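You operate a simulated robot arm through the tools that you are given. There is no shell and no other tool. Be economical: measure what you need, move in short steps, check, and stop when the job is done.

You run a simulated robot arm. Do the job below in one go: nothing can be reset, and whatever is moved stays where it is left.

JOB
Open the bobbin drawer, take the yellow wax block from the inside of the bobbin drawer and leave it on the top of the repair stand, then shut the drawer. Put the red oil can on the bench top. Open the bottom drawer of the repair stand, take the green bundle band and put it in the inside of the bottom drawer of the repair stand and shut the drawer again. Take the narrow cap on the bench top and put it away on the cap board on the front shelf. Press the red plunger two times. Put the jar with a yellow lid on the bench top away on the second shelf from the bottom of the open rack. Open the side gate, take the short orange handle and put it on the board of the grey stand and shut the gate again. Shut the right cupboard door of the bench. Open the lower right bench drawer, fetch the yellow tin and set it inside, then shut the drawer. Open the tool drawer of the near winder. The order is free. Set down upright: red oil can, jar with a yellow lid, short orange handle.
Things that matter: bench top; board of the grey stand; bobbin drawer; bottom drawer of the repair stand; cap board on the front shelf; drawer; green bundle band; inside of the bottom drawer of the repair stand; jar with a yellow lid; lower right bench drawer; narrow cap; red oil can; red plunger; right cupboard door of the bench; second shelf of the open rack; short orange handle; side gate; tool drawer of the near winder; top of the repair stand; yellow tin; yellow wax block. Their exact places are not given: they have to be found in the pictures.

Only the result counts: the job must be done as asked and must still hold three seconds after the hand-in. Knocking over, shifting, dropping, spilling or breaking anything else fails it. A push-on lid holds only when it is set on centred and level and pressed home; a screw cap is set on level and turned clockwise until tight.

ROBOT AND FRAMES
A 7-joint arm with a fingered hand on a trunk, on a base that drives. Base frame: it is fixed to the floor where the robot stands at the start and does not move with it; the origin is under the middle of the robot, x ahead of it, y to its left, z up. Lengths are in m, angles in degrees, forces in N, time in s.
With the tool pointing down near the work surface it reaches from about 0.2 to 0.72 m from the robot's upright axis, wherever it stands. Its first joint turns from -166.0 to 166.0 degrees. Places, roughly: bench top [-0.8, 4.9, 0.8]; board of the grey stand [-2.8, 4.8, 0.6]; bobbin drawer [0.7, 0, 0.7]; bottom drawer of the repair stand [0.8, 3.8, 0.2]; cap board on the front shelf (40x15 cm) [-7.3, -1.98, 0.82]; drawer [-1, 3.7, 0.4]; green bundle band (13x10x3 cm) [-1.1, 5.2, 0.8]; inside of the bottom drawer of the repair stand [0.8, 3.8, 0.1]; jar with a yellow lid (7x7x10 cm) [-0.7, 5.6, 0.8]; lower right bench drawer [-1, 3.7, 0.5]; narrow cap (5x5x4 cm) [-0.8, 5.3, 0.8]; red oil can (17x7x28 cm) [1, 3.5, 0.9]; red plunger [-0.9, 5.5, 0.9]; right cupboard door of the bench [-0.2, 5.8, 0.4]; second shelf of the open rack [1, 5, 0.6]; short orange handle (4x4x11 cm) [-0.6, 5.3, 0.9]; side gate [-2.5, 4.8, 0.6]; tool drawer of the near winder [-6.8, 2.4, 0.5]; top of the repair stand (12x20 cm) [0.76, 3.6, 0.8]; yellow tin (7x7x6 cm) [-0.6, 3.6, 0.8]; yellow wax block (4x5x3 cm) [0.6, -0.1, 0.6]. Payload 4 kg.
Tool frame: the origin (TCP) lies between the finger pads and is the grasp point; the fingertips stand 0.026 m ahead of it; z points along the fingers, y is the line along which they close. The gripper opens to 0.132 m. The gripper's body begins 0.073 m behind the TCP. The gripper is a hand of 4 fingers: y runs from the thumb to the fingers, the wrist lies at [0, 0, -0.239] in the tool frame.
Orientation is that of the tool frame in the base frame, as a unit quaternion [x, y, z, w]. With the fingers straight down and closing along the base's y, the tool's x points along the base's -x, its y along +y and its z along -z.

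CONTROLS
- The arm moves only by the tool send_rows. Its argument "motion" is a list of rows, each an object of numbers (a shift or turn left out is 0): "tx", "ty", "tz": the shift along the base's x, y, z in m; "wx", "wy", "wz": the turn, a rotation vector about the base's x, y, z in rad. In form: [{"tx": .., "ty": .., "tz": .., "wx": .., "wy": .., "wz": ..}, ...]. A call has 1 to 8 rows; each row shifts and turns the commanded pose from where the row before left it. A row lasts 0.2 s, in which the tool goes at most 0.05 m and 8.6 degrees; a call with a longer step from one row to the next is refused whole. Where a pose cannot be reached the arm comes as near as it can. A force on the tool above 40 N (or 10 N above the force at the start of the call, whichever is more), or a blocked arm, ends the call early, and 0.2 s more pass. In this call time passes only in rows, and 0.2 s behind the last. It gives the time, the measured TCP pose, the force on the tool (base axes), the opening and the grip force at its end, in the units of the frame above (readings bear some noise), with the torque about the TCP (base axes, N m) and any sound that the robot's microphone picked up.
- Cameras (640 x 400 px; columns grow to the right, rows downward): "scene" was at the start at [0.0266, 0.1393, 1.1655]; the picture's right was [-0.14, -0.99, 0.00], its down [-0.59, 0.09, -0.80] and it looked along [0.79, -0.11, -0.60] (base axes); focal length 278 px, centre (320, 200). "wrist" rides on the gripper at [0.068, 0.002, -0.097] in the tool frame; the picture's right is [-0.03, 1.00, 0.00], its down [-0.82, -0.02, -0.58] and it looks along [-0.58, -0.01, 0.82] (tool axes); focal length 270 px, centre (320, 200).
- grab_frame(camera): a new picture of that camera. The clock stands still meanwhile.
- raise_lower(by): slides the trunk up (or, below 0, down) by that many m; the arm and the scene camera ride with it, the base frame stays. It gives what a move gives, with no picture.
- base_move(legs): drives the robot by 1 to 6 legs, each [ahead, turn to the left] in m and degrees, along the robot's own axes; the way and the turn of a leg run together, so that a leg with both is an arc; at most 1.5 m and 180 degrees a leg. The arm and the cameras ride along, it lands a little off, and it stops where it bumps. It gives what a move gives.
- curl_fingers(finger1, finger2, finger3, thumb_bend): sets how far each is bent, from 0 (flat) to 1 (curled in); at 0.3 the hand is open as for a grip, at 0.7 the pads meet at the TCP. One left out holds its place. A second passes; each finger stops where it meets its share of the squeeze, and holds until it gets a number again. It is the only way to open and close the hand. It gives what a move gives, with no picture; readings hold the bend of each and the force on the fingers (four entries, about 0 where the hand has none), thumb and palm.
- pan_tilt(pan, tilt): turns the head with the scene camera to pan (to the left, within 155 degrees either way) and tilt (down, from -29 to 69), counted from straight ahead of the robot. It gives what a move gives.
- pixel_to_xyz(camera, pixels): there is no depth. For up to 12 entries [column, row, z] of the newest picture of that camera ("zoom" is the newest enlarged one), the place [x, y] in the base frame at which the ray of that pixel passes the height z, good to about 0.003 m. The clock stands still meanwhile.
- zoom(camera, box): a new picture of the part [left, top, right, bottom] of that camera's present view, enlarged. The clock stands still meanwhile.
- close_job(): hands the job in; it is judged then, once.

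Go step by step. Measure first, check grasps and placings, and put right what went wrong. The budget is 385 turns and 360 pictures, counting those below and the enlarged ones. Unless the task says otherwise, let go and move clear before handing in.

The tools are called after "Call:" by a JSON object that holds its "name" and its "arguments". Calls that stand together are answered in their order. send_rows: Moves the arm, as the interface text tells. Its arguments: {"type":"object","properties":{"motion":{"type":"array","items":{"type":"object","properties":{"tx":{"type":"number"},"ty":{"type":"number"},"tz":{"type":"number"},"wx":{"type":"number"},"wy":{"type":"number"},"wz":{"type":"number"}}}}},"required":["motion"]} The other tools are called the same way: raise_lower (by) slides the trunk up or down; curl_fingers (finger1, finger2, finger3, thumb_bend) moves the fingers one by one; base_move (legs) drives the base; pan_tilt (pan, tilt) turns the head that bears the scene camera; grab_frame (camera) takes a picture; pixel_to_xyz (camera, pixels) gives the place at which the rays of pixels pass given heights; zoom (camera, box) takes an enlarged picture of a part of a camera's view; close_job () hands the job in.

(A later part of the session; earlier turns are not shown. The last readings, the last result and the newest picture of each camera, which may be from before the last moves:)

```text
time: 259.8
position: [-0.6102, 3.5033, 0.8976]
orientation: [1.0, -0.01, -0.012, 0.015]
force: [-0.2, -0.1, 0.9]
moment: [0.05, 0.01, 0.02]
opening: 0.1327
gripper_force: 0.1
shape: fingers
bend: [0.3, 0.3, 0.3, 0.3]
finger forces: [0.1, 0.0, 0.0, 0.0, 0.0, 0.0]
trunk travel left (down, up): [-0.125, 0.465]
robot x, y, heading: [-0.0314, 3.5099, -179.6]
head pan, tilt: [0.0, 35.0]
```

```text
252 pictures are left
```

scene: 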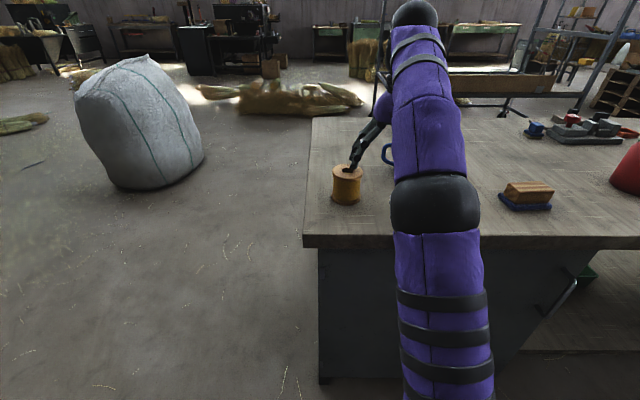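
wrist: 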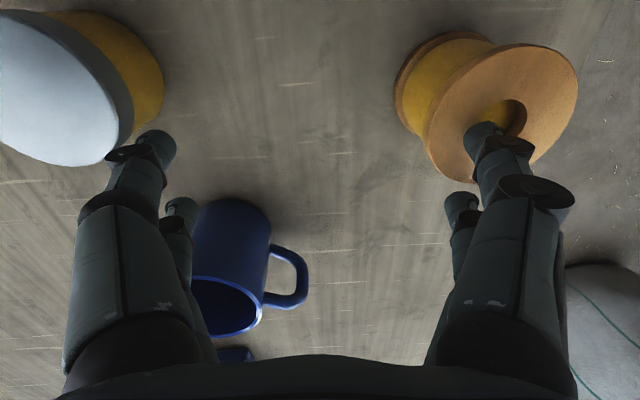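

Fingers are close over the spool; raise straight up first and re-measure.

Call:
{"name": "send_rows", "arguments": {"motion": [{"tz": 0.03}, {"tz": 0.03, "tx": 0.02}, {"tx": 0.035, "ty": 0.03}, {"tx": 0.03, "ty": 0.03}]}}

Call:
{"name": "grab_frame", "arguments": {"camera": "wrist"}}

Call:
{"name": "pixel_to_xyz", "arguments": {"camera": "scene", "pixels": [[346, 200, 0.8], [525, 205, 0.8], [360, 165, 0.86]]}}

```text
time: 260.8
position: [-0.5417, 3.5621, 0.9093]
orientation: [1.0, -0.009, -0.011, 0.015]
force: [-0.6, 0.0, -0.1]
moment: [0.04, -0.03, 0.03]
opening: 0.1327
gripper_force: 0.0
shape: fingers
bend: [0.3, 0.3, 0.3, 0.3]
finger forces: [0.1, 0.0, 0.0, 0.0, 0.0, 0.0]
out of reach, approached as far as the arm can: row 1, 2
trunk travel left (down, up): [-0.125, 0.465]
robot x, y, heading: [-0.0309, 3.51, -179.6]
head pan, tilt: [0.0, 35.0]
```

```text
251 pictures are left
```

wrist: 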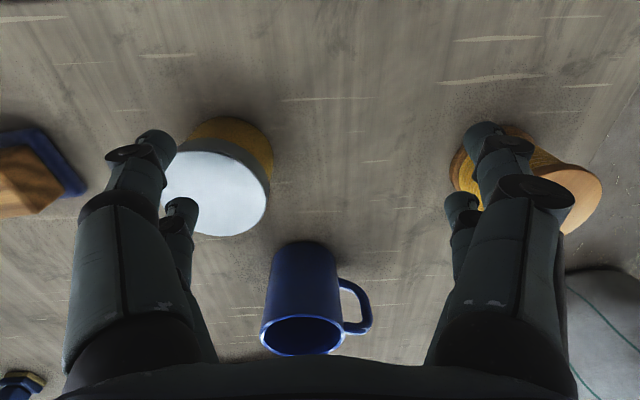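

```text
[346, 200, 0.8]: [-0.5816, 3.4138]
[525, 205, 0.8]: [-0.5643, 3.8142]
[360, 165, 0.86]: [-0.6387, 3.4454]
```

Call:
{"name": "pixel_to_xyz", "arguments": {"camera": "wrist", "pixels": [[215, 193, 0.86], [162, 190, 0.86], [268, 193, 0.86], [230, 118, 0.8], [455, 190, 0.85], [0, 155, 0.83], [85, 185, 0.81]]}}

```text
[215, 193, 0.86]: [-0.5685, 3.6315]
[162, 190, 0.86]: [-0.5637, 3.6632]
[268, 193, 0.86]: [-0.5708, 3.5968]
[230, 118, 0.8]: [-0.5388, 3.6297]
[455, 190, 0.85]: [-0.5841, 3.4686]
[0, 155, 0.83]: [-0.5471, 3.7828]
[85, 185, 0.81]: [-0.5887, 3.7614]
```

Tin centre (-0.568,3.63). Centre the hand and go down.

Call:
{"name": "send_rows", "arguments": {"motion": [{"tx": -0.013, "ty": 0.034}, {"tx": -0.013, "ty": 0.034}, {"tz": -0.02}, {"tz": -0.02}]}}

Call:
{"name": "grab_frame", "arguments": {"camera": "wrist"}}

```text
time: 261.8
position: [-0.5685, 3.6317, 0.871]
orientation: [1.0, -0.009, -0.011, 0.014]
force: [0.2, 0.3, 0.9]
moment: [-0.01, -0.01, 0.02]
opening: 0.1326
gripper_force: 0.1
shape: fingers
bend: [0.3, 0.3, 0.3, 0.3]
finger forces: [0.0, 0.0, 0.1, 0.0, 0.0, 0.0]
trunk travel left (down, up): [-0.125, 0.465]
robot x, y, heading: [-0.0294, 3.5108, -179.8]
head pan, tilt: [0.0, 35.0]
```

```text
250 pictures are left
```

wrist: 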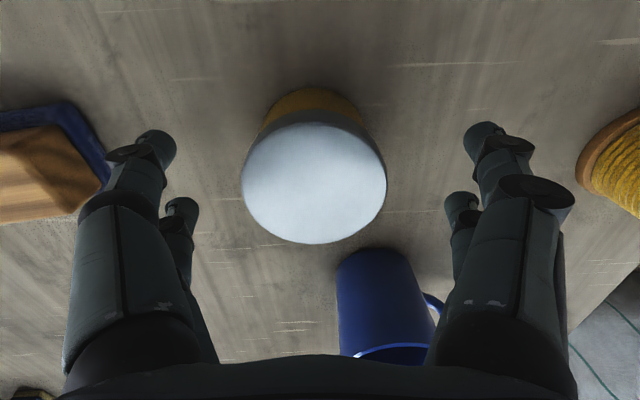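

Call:
{"name": "send_rows", "arguments": {"motion": [{"tz": -0.015}, {"tz": -0.015}]}}

Call:
{"name": "curl_fingers", "arguments": {"finger1": 0.62, "finger2": 0.62, "finger3": 0.62, "thumb_bend": 0.62}}

Call:
{"name": "send_rows", "arguments": {"motion": [{"tz": 0.02}, {"tz": 0.03}, {"tz": 0.03}]}}

Call:
{"name": "grab_frame", "arguments": {"camera": "wrist"}}

```text
time: 262.4
position: [-0.5672, 3.6311, 0.8417]
orientation: [1.0, -0.009, -0.01, 0.015]
force: [0.4, -0.1, -0.2]
moment: [0.04, -0.02, 0.0]
opening: 0.1327
gripper_force: 0.0
shape: fingers
bend: [0.3, 0.3, 0.3, 0.3]
finger forces: [0.0, 0.0, 0.1, 0.0, 0.1, 0.1]
trunk travel left (down, up): [-0.125, 0.465]
robot x, y, heading: [-0.0314, 3.5122, -180.0]
head pan, tilt: [0.0, 35.0]
```

```text
time: 263.4
position: [-0.5692, 3.6325, 0.8407]
orientation: [1.0, -0.009, -0.01, 0.015]
force: [0.0, 0.0, 0.3]
moment: [0.02, -0.04, -0.01]
opening: 0.0503
gripper_force: 12.9
shape: fingers
bend: [0.54, 0.52, 0.53, 0.58]
finger forces: [5.1, 8.2, 6.0, 0.0, 7.1, 0.0]
trunk travel left (down, up): [-0.125, 0.465]
robot x, y, heading: [-0.0298, 3.5106, -179.6]
head pan, tilt: [0.0, 35.0]
```

```text
time: 264.2
position: [-0.5677, 3.6312, 0.9206]
orientation: [1.0, -0.009, -0.012, 0.015]
force: [-1.5, -1.2, -0.8]
moment: [0.09, 0.0, 0.0]
opening: 0.0503
gripper_force: 13.6
shape: fingers
bend: [0.54, 0.52, 0.53, 0.58]
finger forces: [5.6, 8.2, 6.2, 0.0, 6.9, 0.1]
trunk travel left (down, up): [-0.125, 0.465]
robot x, y, heading: [-0.0282, 3.5141, -179.7]
head pan, tilt: [0.0, 35.0]
```

```text
249 pictures are left
```

wrist: 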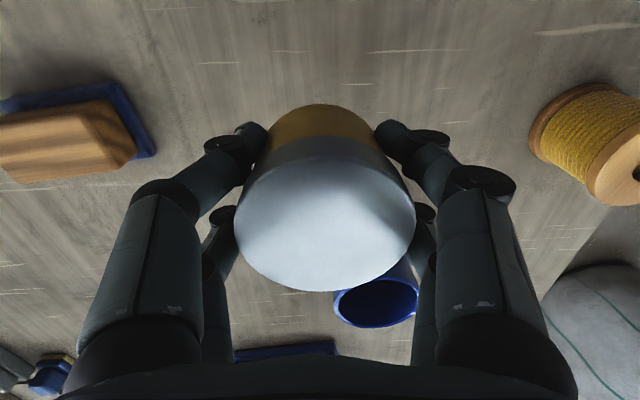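

Tin is held. Retract and check the floor path west (white sack at px (150,185)).

Call:
{"name": "send_rows", "arguments": {"motion": [{"tx": 0.04}, {"tx": 0.04}, {"tx": 0.04}, {"tx": 0.04}]}}

Call:
{"name": "pixel_to_xyz", "arguments": {"camera": "scene", "pixels": [[115, 180, 0], [150, 190, 0], [205, 165, 0], [312, 120, 0.8], [450, 130, 0.8], [380, 140, 0.8]]}}

```text
time: 265.2
position: [-0.4095, 3.6312, 0.9182]
orientation: [1.0, -0.009, -0.01, 0.015]
force: [-0.8, 0.6, -0.2]
moment: [-0.06, 0.02, -0.02]
opening: 0.0501
gripper_force: 13.4
shape: fingers
bend: [0.54, 0.52, 0.53, 0.58]
finger forces: [5.4, 7.9, 6.4, 0.0, 6.7, 0.0]
trunk travel left (down, up): [-0.125, 0.465]
robot x, y, heading: [-0.0326, 3.5128, -179.7]
head pan, tilt: [0.0, 35.0]
```

```text
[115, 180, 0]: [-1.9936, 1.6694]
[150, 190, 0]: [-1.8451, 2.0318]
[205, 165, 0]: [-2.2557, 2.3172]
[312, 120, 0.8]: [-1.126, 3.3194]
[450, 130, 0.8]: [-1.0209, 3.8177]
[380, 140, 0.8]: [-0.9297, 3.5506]
```

Call:
{"name": "base_move", "arguments": {"legs": [[0, 90], [0.75, 0], [0, -90], [1.5, 0], [0.25, 0], [0, -90]]}}

Call:
{"name": "pan_tilt", "arguments": {"pan": -10, "tilt": 22}}

Call:
{"name": "grab_frame", "arguments": {"camera": "scene"}}

```text
time: 290.5
position: [-1.6618, 3.0976, 0.9191]
orientation: [0.707, -0.707, -0.019, 0.002]
force: [-0.9, -0.5, -1.4]
moment: [0.01, -0.02, 0.01]
opening: 0.0491
gripper_force: 12.3
shape: fingers
bend: [0.55, 0.52, 0.53, 0.58]
finger forces: [4.3, 7.9, 6.1, 0.0, 6.6, 0.1]
trunk travel left (down, up): [-0.125, 0.465]
robot x, y, heading: [-1.7758, 2.7157, 91.6]
head pan, tilt: [0.0, 35.0]
```

```text
time: 291.3
position: [-1.6627, 3.0969, 0.9201]
orientation: [-0.707, 0.707, 0.018, -0.002]
force: [0.1, 0.0, -1.0]
moment: [0.0, 0.04, 0.0]
opening: 0.049
gripper_force: 12.6
shape: fingers
bend: [0.55, 0.52, 0.53, 0.58]
finger forces: [4.3, 7.9, 6.2, 0.0, 6.7, 0.0]
trunk travel left (down, up): [-0.125, 0.465]
robot x, y, heading: [-1.7715, 2.7149, 91.5]
head pan, tilt: [-10.0, 22.0]
```

```text
248 pictures are left
```

scene: 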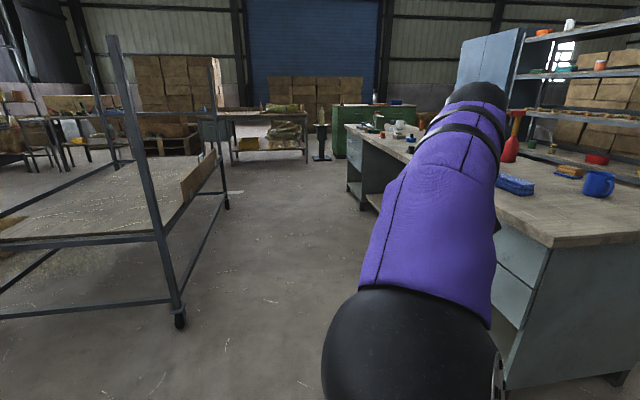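

West aisle is clear. Drive north to y≈3.7 and face the bench drawers.

Call:
{"name": "base_move", "arguments": {"legs": [[0.97, 0], [0, -91]]}}

Call:
{"name": "pan_tilt", "arguments": {"pan": 5, "tilt": 40}}

Call:
{"name": "grab_frame", "arguments": {"camera": "scene"}}

```text
time: 300.6
position: [-1.4183, 3.5628, 0.9199]
orientation: [0.012, 1.0, 0.015, 0.011]
force: [0.2, 0.0, -0.9]
moment: [-0.01, 0.0, 0.04]
opening: 0.0488
gripper_force: 12.7
shape: fingers
bend: [0.55, 0.52, 0.53, 0.58]
finger forces: [4.2, 7.8, 6.2, 0.0, 6.7, 0.0]
trunk travel left (down, up): [-0.125, 0.465]
robot x, y, heading: [-1.7996, 3.6874, 0.4]
head pan, tilt: [-10.0, 22.0]
```

```text
time: 301.4
position: [-1.4183, 3.5627, 0.9194]
orientation: [0.012, 1.0, 0.014, 0.012]
force: [-0.7, -0.2, -1.0]
moment: [0.0, 0.02, -0.03]
opening: 0.0491
gripper_force: 12.5
shape: fingers
bend: [0.55, 0.52, 0.53, 0.58]
finger forces: [4.2, 8.0, 6.1, 0.0, 6.7, 0.0]
trunk travel left (down, up): [-0.125, 0.465]
robot x, y, heading: [-1.7978, 3.6855, 0.0]
head pan, tilt: [5.0, 40.0]
```

```text
247 pictures are left
```

scene: 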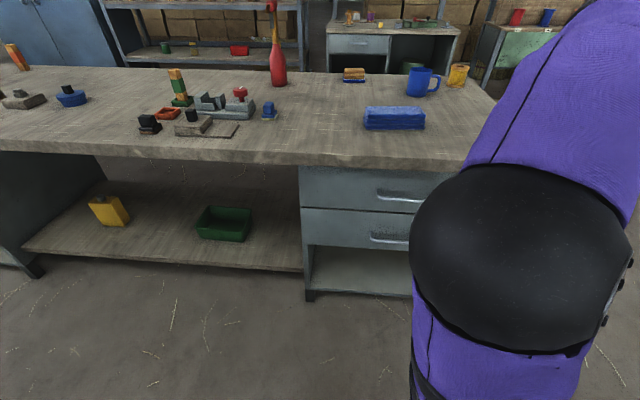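

Call:
{"name": "pixel_to_xyz", "arguments": {"camera": "scene", "pixels": [[325, 135, 0.8], [325, 115, 0.8], [363, 128, 0.8], [370, 236, 0.47], [410, 239, 0.47], [370, 236, 0.5], [410, 239, 0.5], [380, 193, 0.65], [300, 166, 0.76], [302, 208, 0.6], [302, 243, 0.46], [268, 118, 0.8]]}}

Call:
{"name": "grab_frame", "arguments": {"camera": "wrist"}}

```text
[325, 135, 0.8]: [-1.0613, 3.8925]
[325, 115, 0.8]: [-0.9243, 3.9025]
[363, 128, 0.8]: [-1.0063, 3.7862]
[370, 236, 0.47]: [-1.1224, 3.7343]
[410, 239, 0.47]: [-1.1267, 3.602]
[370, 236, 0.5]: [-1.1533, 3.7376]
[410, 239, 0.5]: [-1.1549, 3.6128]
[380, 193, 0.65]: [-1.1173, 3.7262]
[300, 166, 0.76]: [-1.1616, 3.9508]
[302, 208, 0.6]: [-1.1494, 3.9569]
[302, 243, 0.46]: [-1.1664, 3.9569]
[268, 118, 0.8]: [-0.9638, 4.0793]
```

```text
246 pictures are left
```

wrist: 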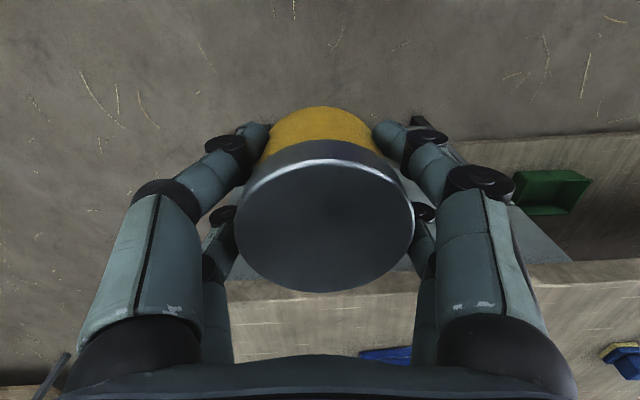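

Bench west edge is x≈-1.16. I'll set the tin temporarily at (-1.05,3.90). Drive ahead 0.2 and move there.

Call:
{"name": "base_move", "arguments": {"legs": [[0.18, 0]]}}

Call:
{"name": "send_rows", "arguments": {"motion": [{"ty": 0.048}, {"ty": 0.048}, {"ty": 0.048}, {"ty": 0.048}, {"ty": 0.048}, {"ty": 0.048}, {"ty": 0.048, "tz": -0.02}]}}

Call:
{"name": "send_rows", "arguments": {"motion": [{"tx": 0.045}, {"tx": 0.045}, {"tx": 0.045}, {"tx": 0.04}, {"tz": -0.02}, {"tz": -0.015}]}}

Call:
{"name": "grab_frame", "arguments": {"camera": "scene"}}

```text
time: 302.9
position: [-1.2369, 3.5649, 0.9201]
orientation: [0.011, 1.0, 0.014, 0.012]
force: [-0.3, 0.2, -1.4]
moment: [0.0, -0.02, -0.02]
opening: 0.0483
gripper_force: 12.7
shape: fingers
bend: [0.55, 0.52, 0.53, 0.58]
finger forces: [4.2, 7.9, 6.2, 0.0, 6.7, 0.0]
trunk travel left (down, up): [-0.125, 0.465]
robot x, y, heading: [-1.6202, 3.6862, 0.2]
head pan, tilt: [5.0, 40.0]
```

```text
refused: row 7 steps farther than a row can; nothing moved
```

```text
time: 304.3
position: [-1.0721, 3.5647, 0.8863]
orientation: [0.011, 1.0, 0.014, 0.012]
force: [0.8, 1.3, -1.5]
moment: [0.02, 0.0, 0.01]
opening: 0.0483
gripper_force: 13.5
shape: fingers
bend: [0.55, 0.53, 0.53, 0.58]
finger forces: [5.0, 8.0, 6.6, 0.1, 6.9, 0.0]
out of reach, approached as far as the arm can: row 4
trunk travel left (down, up): [-0.125, 0.465]
robot x, y, heading: [-1.6168, 3.6831, 0.3]
head pan, tilt: [5.0, 40.0]
```

```text
245 pictures are left
```

scene: 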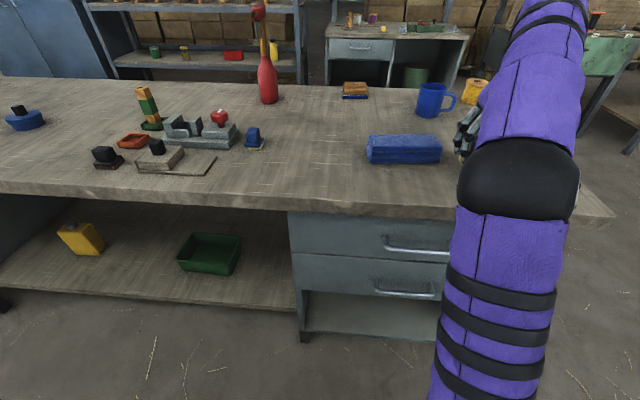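

A row was refused so the hand went over (-1.07,3.565) instead. Check this spot with the wrist camera.

Call:
{"name": "grab_frame", "arguments": {"camera": "wrist"}}

```text
244 pictures are left
```

wrist: 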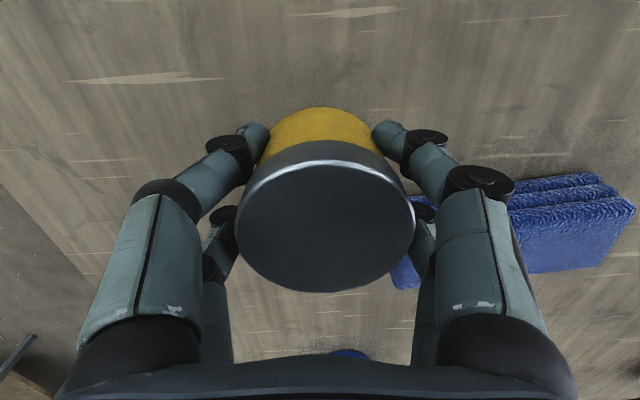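

Call:
{"name": "send_rows", "arguments": {"motion": [{"ty": -0.03, "tx": -0.005}, {"ty": -0.03, "tx": -0.005}, {"tz": -0.02}, {"tz": -0.015}, {"tz": -0.005}]}}

Call:
{"name": "send_rows", "arguments": {"motion": [{"tz": -0.003}, {"tz": -0.003}]}}

```text
time: 305.5
position: [-1.0817, 3.5036, 0.8451]
orientation: [0.011, 1.0, 0.014, 0.011]
force: [-1.3, 0.3, -2.0]
moment: [-0.03, 0.01, 0.03]
opening: 0.0481
gripper_force: 12.4
shape: fingers
bend: [0.55, 0.53, 0.53, 0.58]
finger forces: [4.6, 8.0, 6.5, 0.0, 6.8, 0.0]
trunk travel left (down, up): [-0.125, 0.465]
robot x, y, heading: [-1.6178, 3.6855, 0.1]
head pan, tilt: [5.0, 40.0]
```

```text
time: 306.1
position: [-1.0822, 3.505, 0.8399]
orientation: [0.011, 1.0, 0.014, 0.011]
force: [0.1, -0.3, 4.2]
moment: [0.09, -0.01, 0.0]
opening: 0.0482
gripper_force: 13.1
shape: fingers
bend: [0.55, 0.53, 0.53, 0.58]
finger forces: [4.7, 8.1, 6.8, 0.1, 6.7, 0.1]
trunk travel left (down, up): [-0.125, 0.465]
robot x, y, heading: [-1.6162, 3.6838, 0.6]
head pan, tilt: [5.0, 40.0]
```

Call:
{"name": "curl_fingers", "arguments": {"finger1": 0.3, "finger2": 0.3, "finger3": 0.3, "thumb_bend": 0.3}}

Call:
{"name": "send_rows", "arguments": {"motion": [{"tz": 0.03}, {"tz": 0.03}, {"tx": -0.04}, {"tx": -0.04}, {"tx": -0.04}, {"tx": -0.04}, {"tx": -0.04}]}}

Call:
{"name": "base_move", "arguments": {"legs": [[-0.2, 0]]}}

Call:
{"name": "grab_frame", "arguments": {"camera": "scene"}}

```text
time: 307.1
position: [-1.0827, 3.5039, 0.8402]
orientation: [0.011, 1.0, 0.015, 0.011]
force: [-0.2, -0.4, -1.6]
moment: [-0.01, 0.01, 0.04]
opening: 0.1326
gripper_force: 0.1
shape: fingers
bend: [0.3, 0.3, 0.3, 0.3]
finger forces: [0.0, 0.1, 0.0, 0.0, 0.1, 0.1]
trunk travel left (down, up): [-0.125, 0.465]
robot x, y, heading: [-1.6197, 3.6838, 0.4]
head pan, tilt: [5.0, 40.0]
```

```text
time: 308.7
position: [-1.2837, 3.505, 0.8986]
orientation: [0.011, 1.0, 0.016, 0.011]
force: [-0.3, -1.5, -0.4]
moment: [0.0, -0.01, -0.01]
opening: 0.1328
gripper_force: 0.0
shape: fingers
bend: [0.3, 0.3, 0.3, 0.3]
finger forces: [0.0, 0.0, 0.1, 0.0, 0.0, 0.0]
trunk travel left (down, up): [-0.125, 0.465]
robot x, y, heading: [-1.6149, 3.6848, 0.2]
head pan, tilt: [5.0, 40.0]
```

```text
time: 310.3
position: [-1.4813, 3.5036, 0.8998]
orientation: [0.01, 1.0, 0.014, 0.012]
force: [-0.7, -0.2, 0.6]
moment: [0.03, 0.02, 0.02]
opening: 0.1325
gripper_force: 0.1
shape: fingers
bend: [0.3, 0.3, 0.3, 0.3]
finger forces: [0.0, 0.0, 0.0, 0.0, 0.1, 0.0]
trunk travel left (down, up): [-0.125, 0.465]
robot x, y, heading: [-1.8179, 3.6864, 0.6]
head pan, tilt: [5.0, 40.0]
```

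```text
243 pictures are left
```

scene: 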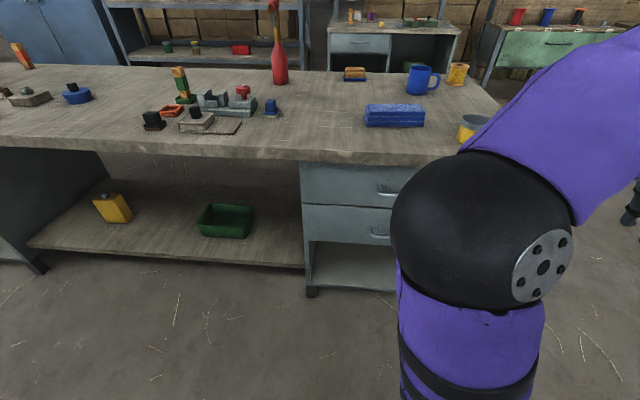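

Tin stands on the bench corner. Turn the hand horizontal (vertical closing) while lowering toward the lower drawer handle.

Call:
{"name": "send_rows", "arguments": {"motion": [{"tx": 0.008, "ty": 0.012, "tz": -0.01, "wx": 0.0864, "wy": -0.0864, "wz": -0.0864}, {"tx": 0.008, "ty": 0.012, "tz": -0.01, "wx": 0.0864, "wy": -0.0864, "wz": -0.0864}, {"tx": 0.008, "ty": 0.012, "tz": -0.01, "wx": 0.0864, "wy": -0.0864, "wz": -0.0864}, {"tx": 0.008, "ty": 0.012, "tz": -0.01, "wx": 0.0864, "wy": -0.0864, "wz": -0.0864}, {"tx": 0.008, "ty": 0.012, "tz": -0.01, "wx": 0.0864, "wy": -0.0864, "wz": -0.0864}, {"tx": 0.008, "ty": 0.012, "tz": -0.01, "wx": 0.0864, "wy": -0.0864, "wz": -0.0864}, {"tx": 0.008, "ty": 0.012, "tz": -0.01, "wx": 0.0864, "wy": -0.0864, "wz": -0.0864}]}}

Call:
{"name": "send_rows", "arguments": {"motion": [{"tx": 0.008, "ty": 0.012, "tz": -0.02, "wx": 0.0864, "wy": -0.0864, "wz": -0.0864}, {"tx": 0.008, "ty": 0.012, "tz": -0.02, "wx": 0.0864, "wy": -0.0864, "wz": -0.0864}, {"tx": 0.008, "ty": 0.012, "tz": -0.02, "wx": 0.0864, "wy": -0.0864, "wz": -0.0864}, {"tx": 0.008, "ty": 0.012, "tz": -0.02, "wx": 0.0864, "wy": -0.0864, "wz": -0.0864}, {"tx": 0.008, "ty": 0.012, "tz": -0.02, "wx": 0.0864, "wy": -0.0864, "wz": -0.0864}, {"tx": 0.008, "ty": 0.012, "tz": -0.02, "wx": 0.0864, "wy": -0.0864, "wz": -0.0864}, {"tx": 0.008, "ty": 0.012, "tz": -0.02, "wx": 0.0864, "wy": -0.0864, "wz": -0.0864}]}}

Call:
{"name": "send_rows", "arguments": {"motion": [{"tz": -0.04}, {"tz": -0.04}, {"tz": -0.04}, {"tz": -0.04}]}}

Call:
{"name": "grab_frame", "arguments": {"camera": "wrist"}}

Call:
{"name": "grab_frame", "arguments": {"camera": "scene"}}

```text
time: 311.9
position: [-1.4248, 3.5878, 0.8291]
orientation: [0.297, 0.855, 0.302, 0.3]
force: [-0.2, -0.5, 0.8]
moment: [-0.01, 0.0, 0.01]
opening: 0.1326
gripper_force: 0.0
shape: fingers
bend: [0.3, 0.3, 0.3, 0.3]
finger forces: [0.0, 0.0, 0.0, 0.1, 0.0, 0.0]
trunk travel left (down, up): [-0.125, 0.465]
robot x, y, heading: [-1.8147, 3.6857, 0.3]
head pan, tilt: [5.0, 40.0]
```

```text
time: 313.5
position: [-1.2634, 3.6085, 0.7691]
orientation: [0.504, 0.481, 0.507, 0.508]
force: [-0.5, 0.0, 1.1]
moment: [0.0, 0.0, 0.04]
opening: 0.1325
gripper_force: 0.0
shape: fingers
bend: [0.3, 0.3, 0.3, 0.3]
finger forces: [0.1, 0.1, 0.1, 0.1, 0.1, 0.1]
out of reach, approached as far as the arm can: row 3, 4, 5, 6, 7
trunk travel left (down, up): [-0.125, 0.465]
robot x, y, heading: [-1.8158, 3.6879, -0.1]
head pan, tilt: [5.0, 40.0]
```

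```text
time: 314.5
position: [-1.2517, 3.6057, 0.6113]
orientation: [0.502, 0.481, 0.507, 0.509]
force: [-0.4, 0.0, 0.9]
moment: [0.01, 0.01, 0.0]
opening: 0.1328
gripper_force: 0.0
shape: fingers
bend: [0.3, 0.3, 0.3, 0.3]
finger forces: [0.0, 0.1, 0.0, 0.1, 0.0, 0.0]
out of reach, approached as far as the arm can: row 1, 2
trunk travel left (down, up): [-0.125, 0.465]
robot x, y, heading: [-1.8144, 3.6849, 0.4]
head pan, tilt: [5.0, 40.0]
```

```text
242 pictures are left
```

wrist: 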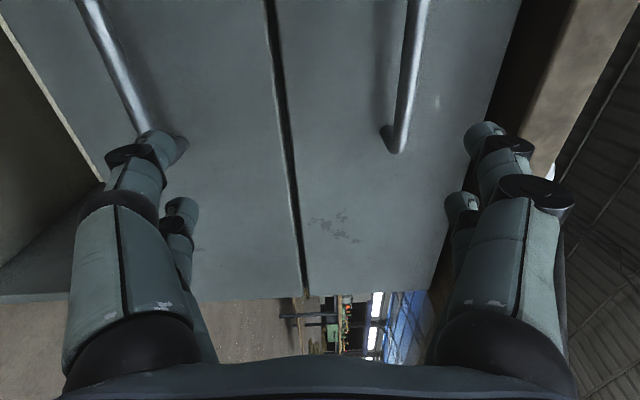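

```text
241 pictures are left
```

scene: 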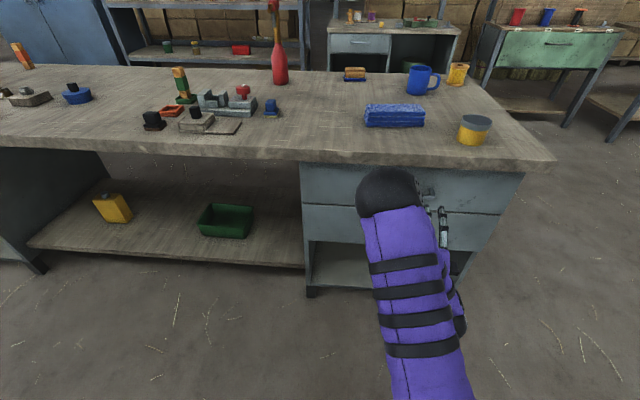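

Both handles are seen; lower one is ~0.15 below the TCP. Back off 8 cm, lower to z≈0.48 and centre on y≈3.675.

Call:
{"name": "base_move", "arguments": {"legs": [[-0.08, 0]]}}

Call:
{"name": "send_rows", "arguments": {"motion": [{"tz": -0.035, "ty": 0.017}, {"tz": -0.035, "ty": 0.017}, {"tz": -0.03, "ty": 0.017}, {"tz": -0.03, "ty": 0.016, "wx": -0.01, "wy": 0.03, "wz": 0.01}]}}

Call:
{"name": "grab_frame", "arguments": {"camera": "wrist"}}

```text
time: 315.6
position: [-1.3321, 3.6055, 0.6117]
orientation: [0.503, 0.482, 0.507, 0.508]
force: [0.1, 0.5, -0.2]
moment: [0.02, 0.01, -0.03]
opening: 0.1329
gripper_force: 0.1
shape: fingers
bend: [0.3, 0.3, 0.3, 0.3]
finger forces: [0.0, 0.0, 0.1, 0.1, 0.0, 0.0]
trunk travel left (down, up): [-0.125, 0.465]
robot x, y, heading: [-1.8955, 3.6835, 0.4]
head pan, tilt: [5.0, 40.0]
```

```text
time: 316.6
position: [-1.3302, 3.6736, 0.4793]
orientation: [0.506, 0.494, 0.499, 0.501]
force: [1.2, 0.3, -0.8]
moment: [0.01, -0.01, 0.02]
opening: 0.133
gripper_force: 0.1
shape: fingers
bend: [0.3, 0.3, 0.3, 0.3]
finger forces: [0.0, 0.1, 0.0, 0.0, 0.0, 0.1]
trunk travel left (down, up): [-0.125, 0.465]
robot x, y, heading: [-1.8969, 3.6828, 0.2]
head pan, tilt: [5.0, 40.0]
```

```text
240 pictures are left
```

wrist: 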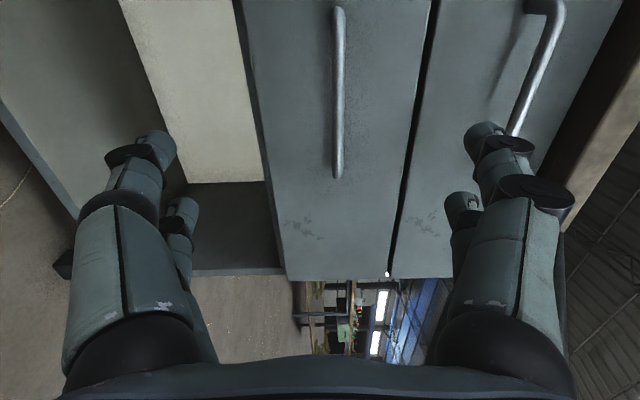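

Bar at z≈0.499. Raise 2 cm and approach.

Call:
{"name": "send_rows", "arguments": {"motion": [{"tz": 0.02}]}}

Call:
{"name": "base_move", "arguments": {"legs": [[0.13, 0]]}}

Call:
{"name": "grab_frame", "arguments": {"camera": "wrist"}}

```text
time: 317.0
position: [-1.3313, 3.6737, 0.5018]
orientation: [0.506, 0.494, 0.499, 0.5]
force: [-0.2, -0.3, -0.3]
moment: [0.04, -0.03, 0.01]
opening: 0.1329
gripper_force: 0.0
shape: fingers
bend: [0.3, 0.3, 0.3, 0.3]
finger forces: [0.0, 0.1, 0.0, 0.0, 0.0, 0.0]
trunk travel left (down, up): [-0.125, 0.465]
robot x, y, heading: [-1.8948, 3.6834, 0.3]
head pan, tilt: [5.0, 40.0]
```

```text
time: 318.3
position: [-1.2, 3.6743, 0.5012]
orientation: [0.506, 0.495, 0.5, 0.5]
force: [-1.1, -0.3, -0.3]
moment: [0.01, -0.03, 0.0]
opening: 0.1329
gripper_force: 0.0
shape: fingers
bend: [0.3, 0.3, 0.3, 0.3]
finger forces: [0.0, 0.0, 0.1, 0.0, 0.0, 0.0]
trunk travel left (down, up): [-0.125, 0.465]
robot x, y, heading: [-1.7663, 3.6857, 0.3]
head pan, tilt: [5.0, 40.0]
```

```text
239 pictures are left
```

wrist: 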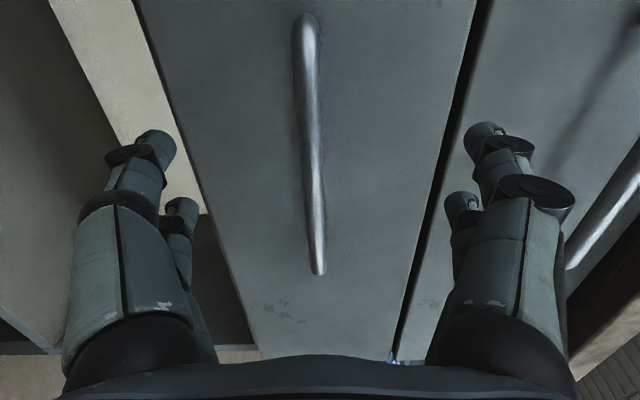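

Call:
{"name": "send_rows", "arguments": {"motion": [{"tx": 0.018, "tz": -0.002}, {"tx": 0.017}]}}

Call:
{"name": "grab_frame", "arguments": {"camera": "wrist"}}

Call:
{"name": "curl_fingers", "arguments": {"finger1": 0.75, "finger2": 0.75, "finger3": 0.75, "thumb_bend": 0.75}}

Call:
{"name": "base_move", "arguments": {"legs": [[-0.2, 0]]}}

Call:
{"name": "grab_frame", "arguments": {"camera": "scene"}}

```text
time: 318.9
position: [-1.1657, 3.674, 0.4989]
orientation: [0.506, 0.495, 0.499, 0.5]
force: [-0.3, -0.6, -0.6]
moment: [-0.01, 0.02, 0.0]
opening: 0.1329
gripper_force: 0.0
shape: fingers
bend: [0.3, 0.3, 0.3, 0.3]
finger forces: [0.0, 0.0, 0.0, 0.0, 0.0, 0.0]
trunk travel left (down, up): [-0.125, 0.465]
robot x, y, heading: [-1.7649, 3.6844, 0.5]
head pan, tilt: [5.0, 40.0]
```

```text
238 pictures are left
```

wrist: 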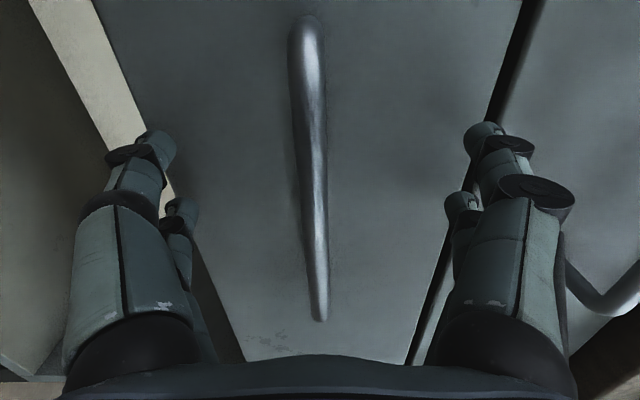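

```text
time: 319.9
position: [-1.1652, 3.6737, 0.4989]
orientation: [0.506, 0.495, 0.499, 0.5]
force: [0.0, -0.4, 0.4]
moment: [0.0, 0.04, 0.0]
opening: 0.0
gripper_force: 0.0
shape: fingers
bend: [0.73, 0.73, 0.73, 0.72]
finger forces: [0.0, 0.1, 0.0, 0.0, 0.0, 0.0]
trunk travel left (down, up): [-0.125, 0.465]
robot x, y, heading: [-1.7653, 3.6825, 0.5]
head pan, tilt: [5.0, 40.0]
```

```text
time: 321.5
position: [-1.366, 3.6726, 0.4997]
orientation: [0.505, 0.494, 0.5, 0.501]
force: [-0.1, 0.1, 0.6]
moment: [0.02, 0.01, -0.02]
opening: 0.0001
gripper_force: 0.0
shape: fingers
bend: [0.73, 0.74, 0.74, 0.73]
finger forces: [0.0, 0.0, 0.0, 0.0, 0.0, 0.1]
trunk travel left (down, up): [-0.125, 0.465]
robot x, y, heading: [-1.9663, 3.6829, 0.3]
head pan, tilt: [5.0, 40.0]
```

```text
237 pictures are left
```

scene: 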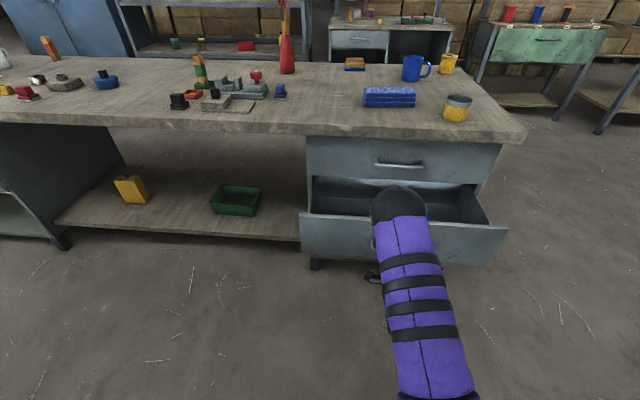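

Drawer is open ~0.2 m. Release, back out, and turn tool down above.

Call:
{"name": "curl_fingers", "arguments": {"finger1": 0.3, "finger2": 0.3, "finger3": 0.3, "thumb_bend": 0.3}}

Call:
{"name": "send_rows", "arguments": {"motion": [{"tx": -0.03}, {"tx": -0.03}, {"tx": -0.02}, {"tz": 0.045}, {"tz": 0.045}, {"tz": 0.045}, {"tz": 0.045}]}}

Call:
{"name": "send_rows", "arguments": {"motion": [{"tz": 0.045}, {"tz": 0.045}, {"tz": 0.045}, {"tz": 0.045}, {"wx": -0.0864, "wy": 0.0864, "wz": 0.0864}, {"wx": -0.0864, "wy": 0.0864, "wz": 0.0864}, {"wx": -0.0864, "wy": 0.0864, "wz": 0.0864}, {"wx": -0.0864, "wy": 0.0864, "wz": 0.0864}]}}

Call:
{"name": "send_rows", "arguments": {"motion": [{"tz": 0.01, "wx": -0.0864, "wy": 0.0864, "wz": 0.0864}, {"tz": 0.01, "wx": -0.0864, "wy": 0.0864, "wz": 0.0864}, {"tz": 0.01, "wx": -0.0864, "wy": 0.0864, "wz": 0.0864}, {"wx": -0.0864, "wy": 0.0864, "wz": 0.0864}, {"wx": -0.0864, "wy": 0.0864, "wz": 0.0864}, {"wx": -0.0864, "wy": 0.0864, "wz": 0.0864}, {"wx": -0.0864, "wy": 0.0864, "wz": 0.0864}, {"wx": -0.0864, "wy": 0.0864, "wz": 0.0864}]}}

```text
time: 322.5
position: [-1.3653, 3.6737, 0.4994]
orientation: [0.505, 0.494, 0.5, 0.501]
force: [0.2, -0.4, 0.7]
moment: [0.02, 0.02, 0.02]
opening: 0.1324
gripper_force: 0.1
shape: fingers
bend: [0.3, 0.3, 0.3, 0.3]
finger forces: [0.0, 0.0, 0.0, 0.0, 0.0, 0.1]
trunk travel left (down, up): [-0.125, 0.465]
robot x, y, heading: [-1.9665, 3.6803, 0.1]
head pan, tilt: [5.0, 40.0]
```

```text
time: 324.1
position: [-1.3925, 3.6709, 0.6592]
orientation: [0.506, 0.495, 0.499, 0.501]
force: [-0.3, 0.4, 0.0]
moment: [-0.02, -0.03, -0.01]
opening: 0.1328
gripper_force: 0.1
shape: fingers
bend: [0.3, 0.3, 0.3, 0.3]
finger forces: [0.0, 0.0, 0.0, 0.0, 0.0, 0.0]
out of reach, approached as far as the arm can: row 4, 5, 6, 7
trunk travel left (down, up): [-0.125, 0.465]
robot x, y, heading: [-1.9646, 3.6783, 0.2]
head pan, tilt: [5.0, 40.0]
```

```text
time: 325.9
position: [-1.3916, 3.6704, 0.84]
orientation: [0.399, 0.728, 0.393, 0.396]
force: [-0.4, 0.6, 0.1]
moment: [-0.02, 0.01, -0.04]
opening: 0.1327
gripper_force: 0.0
shape: fingers
bend: [0.3, 0.3, 0.3, 0.3]
finger forces: [0.2, 0.0, 0.1, 0.0, 0.0, 0.0]
trunk travel left (down, up): [-0.125, 0.465]
robot x, y, heading: [-1.9646, 3.6829, 0.4]
head pan, tilt: [5.0, 40.0]
```

```text
time: 327.7
position: [-1.393, 3.6723, 0.8696]
orientation: [0.092, 0.988, 0.086, 0.091]
force: [-0.6, 0.7, 0.1]
moment: [0.0, -0.03, -0.01]
opening: 0.1328
gripper_force: 0.1
shape: fingers
bend: [0.3, 0.3, 0.3, 0.3]
finger forces: [0.0, 0.1, 0.0, 0.0, 0.0, 0.0]
trunk travel left (down, up): [-0.125, 0.465]
robot x, y, heading: [-1.9657, 3.6828, 0.4]
head pan, tilt: [5.0, 40.0]
```

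Call:
{"name": "raise_lower", "arguments": {"by": 0.12}}

Call:
{"name": "base_move", "arguments": {"legs": [[0.22, 0]]}}

Call:
{"name": "send_rows", "arguments": {"motion": [{"wx": -0.0864, "wy": 0.0864, "wz": 0.0864}, {"wx": -0.09, "wy": 0.0864, "wz": 0.09}, {"ty": -0.04, "tx": -0.01}, {"ty": -0.04, "tx": -0.01}, {"ty": -0.04, "tx": -0.01}, {"ty": -0.04}]}}

Call:
{"name": "grab_frame", "arguments": {"camera": "wrist"}}

Call:
{"name": "grab_frame", "arguments": {"camera": "scene"}}

```text
time: 329.2
position: [-1.3928, 3.6707, 0.9893]
orientation: [0.092, 0.988, 0.087, 0.092]
force: [0.8, -0.5, 0.5]
moment: [0.03, 0.01, -0.01]
opening: 0.1329
gripper_force: 0.0
shape: fingers
bend: [0.3, 0.3, 0.3, 0.3]
finger forces: [0.0, 0.1, 0.0, 0.0, 0.0, 0.1]
trunk travel left (down, up): [-0.245, 0.345]
robot x, y, heading: [-1.9658, 3.6876, 0.1]
head pan, tilt: [5.0, 40.0]
```

```text
time: 330.8
position: [-1.1734, 3.6729, 0.9896]
orientation: [0.092, 0.988, 0.087, 0.091]
force: [0.9, 0.3, -0.7]
moment: [0.0, 0.01, -0.04]
opening: 0.1328
gripper_force: 0.0
shape: fingers
bend: [0.3, 0.3, 0.3, 0.3]
finger forces: [0.1, 0.1, 0.1, 0.0, 0.0, 0.0]
trunk travel left (down, up): [-0.245, 0.345]
robot x, y, heading: [-1.7448, 3.687, 0.5]
head pan, tilt: [5.0, 40.0]
```

```text
refused: row 2 steps farther than a row can; nothing moved
```

```text
236 pictures are left
```

wrist: 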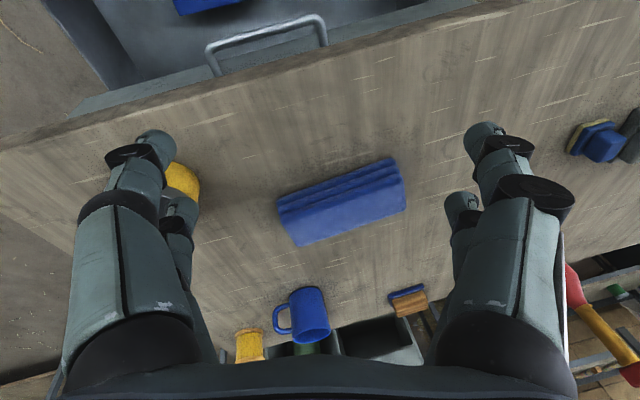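

```text
235 pictures are left
```

scene: 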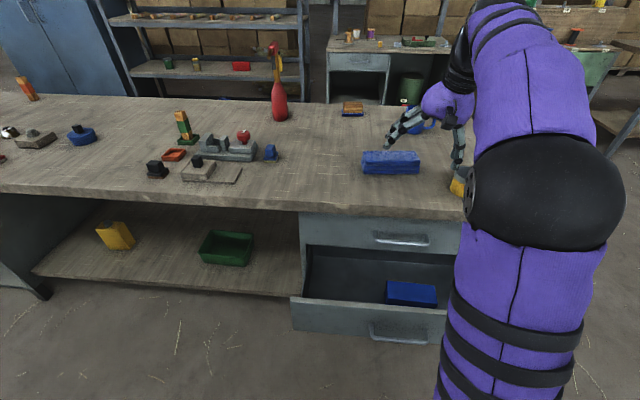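

Call:
{"name": "send_rows", "arguments": {"motion": [{"wx": -0.086, "wy": 0.086, "wz": 0.086}, {"wx": -0.08, "wy": 0.086, "wz": 0.08}, {"tx": 0.023, "ty": -0.042}, {"tx": 0.023, "ty": -0.042}, {"tx": 0.023, "ty": -0.042}, {"tx": 0.022, "ty": -0.042}, {"tz": -0.04}, {"tz": -0.03}]}}

Call:
{"name": "grab_frame", "arguments": {"camera": "wrist"}}

```text
time: 332.6
position: [-1.1394, 3.6081, 0.9189]
orientation: [0.007, 1.0, 0.004, 0.007]
force: [-0.6, 0.5, 0.4]
moment: [0.01, -0.02, -0.01]
opening: 0.1325
gripper_force: 0.0
shape: fingers
bend: [0.3, 0.3, 0.3, 0.3]
finger forces: [0.0, 0.0, 0.1, 0.1, 0.0, 0.0]
out of reach, approached as far as the arm can: row 4, 5, 6
trunk travel left (down, up): [-0.245, 0.345]
robot x, y, heading: [-1.749, 3.687, 0.3]
head pan, tilt: [5.0, 40.0]
```

```text
234 pictures are left
```

wrist: 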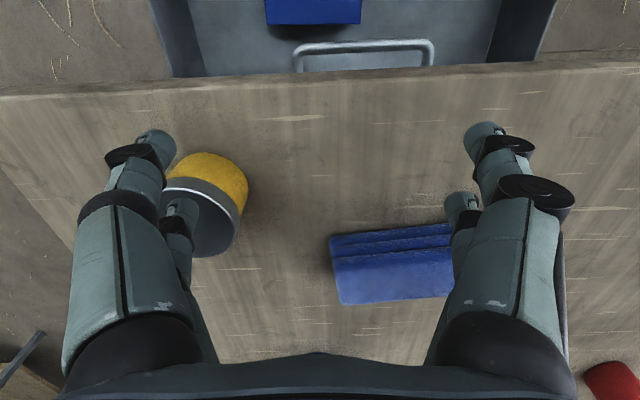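

Call:
{"name": "raise_lower", "arguments": {"by": 0.12}}

Call:
{"name": "send_rows", "arguments": {"motion": [{"tz": -0.04}, {"tz": -0.04}, {"tz": -0.04}, {"tx": 0.019, "ty": -0.035}, {"tx": 0.019, "ty": -0.035}, {"tx": 0.019, "ty": -0.034}]}}

Call:
{"name": "grab_frame", "arguments": {"camera": "wrist"}}

```text
time: 334.1
position: [-1.1392, 3.6098, 1.0379]
orientation: [0.008, 1.0, 0.003, 0.006]
force: [-0.3, -0.6, -0.8]
moment: [0.01, -0.03, -0.03]
opening: 0.1327
gripper_force: 0.0
shape: fingers
bend: [0.3, 0.3, 0.3, 0.3]
finger forces: [0.0, 0.1, 0.0, 0.0, 0.1, 0.0]
trunk travel left (down, up): [-0.365, 0.225]
robot x, y, heading: [-1.7475, 3.686, 0.3]
head pan, tilt: [5.0, 40.0]
```

```text
time: 335.5
position: [-1.0825, 3.5043, 0.9186]
orientation: [0.008, 1.0, 0.004, 0.006]
force: [0.7, 1.2, 0.5]
moment: [-0.03, 0.01, -0.02]
opening: 0.1328
gripper_force: 0.1
shape: fingers
bend: [0.3, 0.3, 0.3, 0.3]
finger forces: [0.0, 0.0, 0.0, 0.0, 0.1, 0.0]
trunk travel left (down, up): [-0.365, 0.225]
robot x, y, heading: [-1.7454, 3.6862, 0.2]
head pan, tilt: [5.0, 40.0]
```

```text
233 pictures are left
```

wrist: 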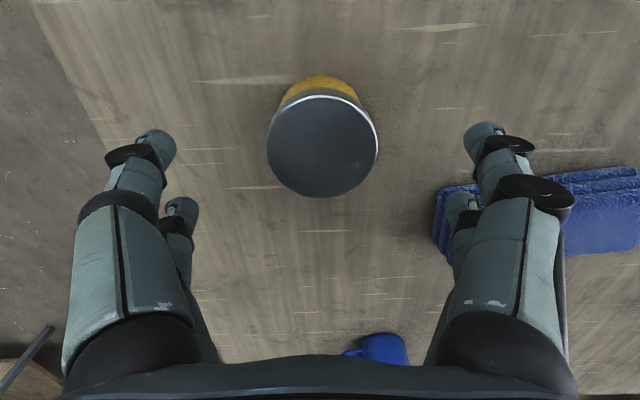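

Narrow the fingers to clear the blue box, go down and grip.

Call:
{"name": "curl_fingers", "arguments": {"finger1": 0.4, "finger2": 0.4, "finger3": 0.4, "thumb_bend": 0.4}}

Call:
{"name": "send_rows", "arguments": {"motion": [{"tz": -0.03}, {"tz": -0.03}, {"tz": -0.017}]}}

Call:
{"name": "curl_fingers", "arguments": {"finger1": 0.65, "finger2": 0.65, "finger3": 0.65, "thumb_bend": 0.65}}

Call:
{"name": "send_rows", "arguments": {"motion": [{"tz": 0.03}, {"tz": 0.04}]}}

Call:
{"name": "grab_frame", "arguments": {"camera": "wrist"}}

```text
time: 336.5
position: [-1.0839, 3.5044, 0.9181]
orientation: [0.009, 1.0, 0.004, 0.007]
force: [0.5, 0.7, 0.3]
moment: [0.01, 0.0, 0.04]
opening: 0.1006
gripper_force: 0.0
shape: fingers
bend: [0.4, 0.4, 0.4, 0.4]
finger forces: [0.0, 0.0, 0.0, 0.0, 0.0, 0.0]
trunk travel left (down, up): [-0.365, 0.225]
robot x, y, heading: [-1.7471, 3.6829, 0.1]
head pan, tilt: [5.0, 40.0]
```

```text
time: 337.3
position: [-1.0836, 3.5032, 0.8422]
orientation: [0.009, 1.0, 0.004, 0.006]
force: [-0.5, 0.7, 0.0]
moment: [0.01, 0.0, -0.01]
opening: 0.1003
gripper_force: 0.0
shape: fingers
bend: [0.4, 0.4, 0.4, 0.4]
finger forces: [0.0, 0.0, 0.0, 0.1, 0.0, 0.1]
trunk travel left (down, up): [-0.365, 0.225]
robot x, y, heading: [-1.75, 3.6859, 0.1]
head pan, tilt: [5.0, 40.0]
```

```text
time: 338.3
position: [-1.0836, 3.5041, 0.8415]
orientation: [0.009, 1.0, 0.003, 0.006]
force: [-0.1, -0.3, -0.6]
moment: [0.0, 0.0, 0.02]
opening: 0.0461
gripper_force: 16.0
shape: fingers
bend: [0.55, 0.52, 0.53, 0.6]
finger forces: [6.5, 10.2, 8.0, 0.1, 8.5, 0.0]
trunk travel left (down, up): [-0.365, 0.225]
robot x, y, heading: [-1.7473, 3.6894, 0.5]
head pan, tilt: [5.0, 40.0]
```

```text
time: 338.9
position: [-1.0819, 3.5048, 0.911]
orientation: [0.009, 1.0, 0.004, 0.006]
force: [0.0, 0.7, -1.3]
moment: [-0.01, 0.0, -0.01]
opening: 0.0461
gripper_force: 16.5
shape: fingers
bend: [0.55, 0.52, 0.53, 0.6]
finger forces: [6.4, 10.4, 8.1, 0.1, 8.4, 0.1]
trunk travel left (down, up): [-0.365, 0.225]
robot x, y, heading: [-1.7473, 3.6861, 0.4]
head pan, tilt: [5.0, 40.0]
```

```text
232 pictures are left
```

wrist: 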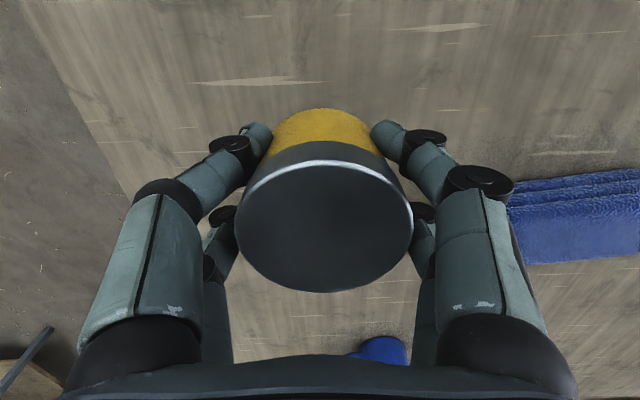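

Tin held. Retract over the open drawer and look.

Call:
{"name": "send_rows", "arguments": {"motion": [{"tz": 0.02, "tx": -0.03}, {"tx": -0.04, "ty": 0.028}, {"tx": -0.04, "ty": 0.028}, {"tx": -0.04, "ty": 0.028}, {"tx": -0.035, "ty": 0.035}, {"ty": 0.048}, {"ty": 0.048}, {"ty": 0.048}]}}

Call:
{"name": "send_rows", "arguments": {"motion": [{"ty": 0.035}]}}

Call:
{"name": "grab_frame", "arguments": {"camera": "wrist"}}

Call:
{"name": "grab_frame", "arguments": {"camera": "scene"}}

```text
time: 340.7
position: [-1.2696, 3.7673, 0.9303]
orientation: [0.01, 1.0, 0.004, 0.006]
force: [0.0, -0.3, -2.1]
moment: [0.03, 0.03, 0.02]
opening: 0.0459
gripper_force: 16.7
shape: fingers
bend: [0.56, 0.52, 0.53, 0.6]
finger forces: [6.5, 10.4, 8.1, 0.0, 8.3, 0.0]
trunk travel left (down, up): [-0.365, 0.225]
robot x, y, heading: [-1.7442, 3.6826, 0.2]
head pan, tilt: [5.0, 40.0]
```

```text
time: 341.1
position: [-1.2678, 3.8015, 0.932]
orientation: [0.01, 1.0, 0.003, 0.006]
force: [-0.5, -0.3, -1.2]
moment: [0.01, 0.01, -0.01]
opening: 0.0456
gripper_force: 16.9
shape: fingers
bend: [0.56, 0.52, 0.53, 0.6]
finger forces: [6.5, 10.4, 8.2, 0.0, 8.4, 0.1]
trunk travel left (down, up): [-0.365, 0.225]
robot x, y, heading: [-1.7455, 3.6844, 0.4]
head pan, tilt: [5.0, 40.0]
```

```text
231 pictures are left
```

wrist: 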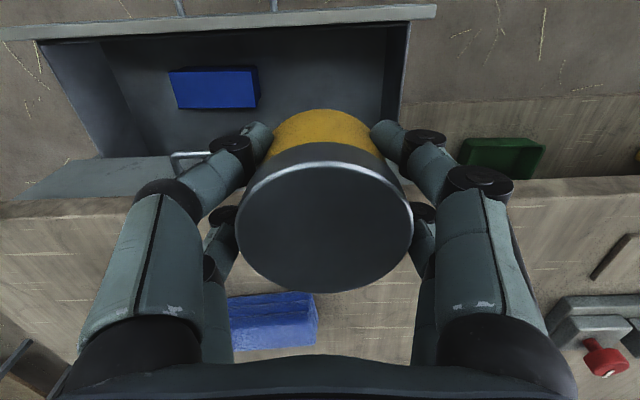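

```text
230 pictures are left
```

scene: 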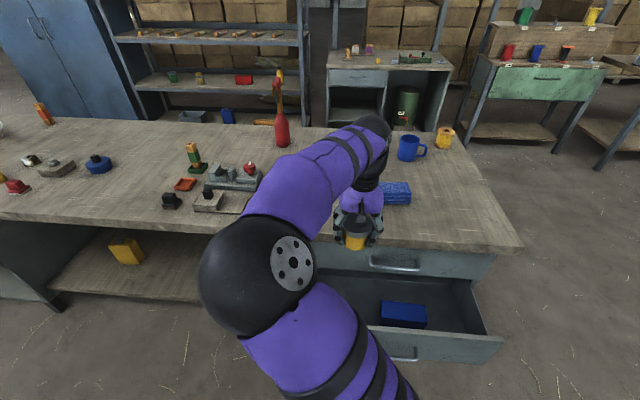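

Call:
{"name": "pixel_to_xyz", "arguments": {"camera": "wrist", "pixels": [[400, 100, 0.55], [405, 40, 0.55], [230, 35, 0.57], [435, 12, 0.57], [255, 70, 0.48], [255, 105, 0.48], [170, 110, 0.48], [300, 185, 0.8], [180, 158, 0.66]]}}

```text
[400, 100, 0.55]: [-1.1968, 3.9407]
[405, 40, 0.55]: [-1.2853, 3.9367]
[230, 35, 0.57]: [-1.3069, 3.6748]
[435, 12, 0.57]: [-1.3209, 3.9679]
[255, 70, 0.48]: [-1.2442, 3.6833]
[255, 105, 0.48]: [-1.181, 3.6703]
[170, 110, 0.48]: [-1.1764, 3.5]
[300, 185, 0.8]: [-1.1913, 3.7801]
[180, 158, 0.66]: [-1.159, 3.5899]
```

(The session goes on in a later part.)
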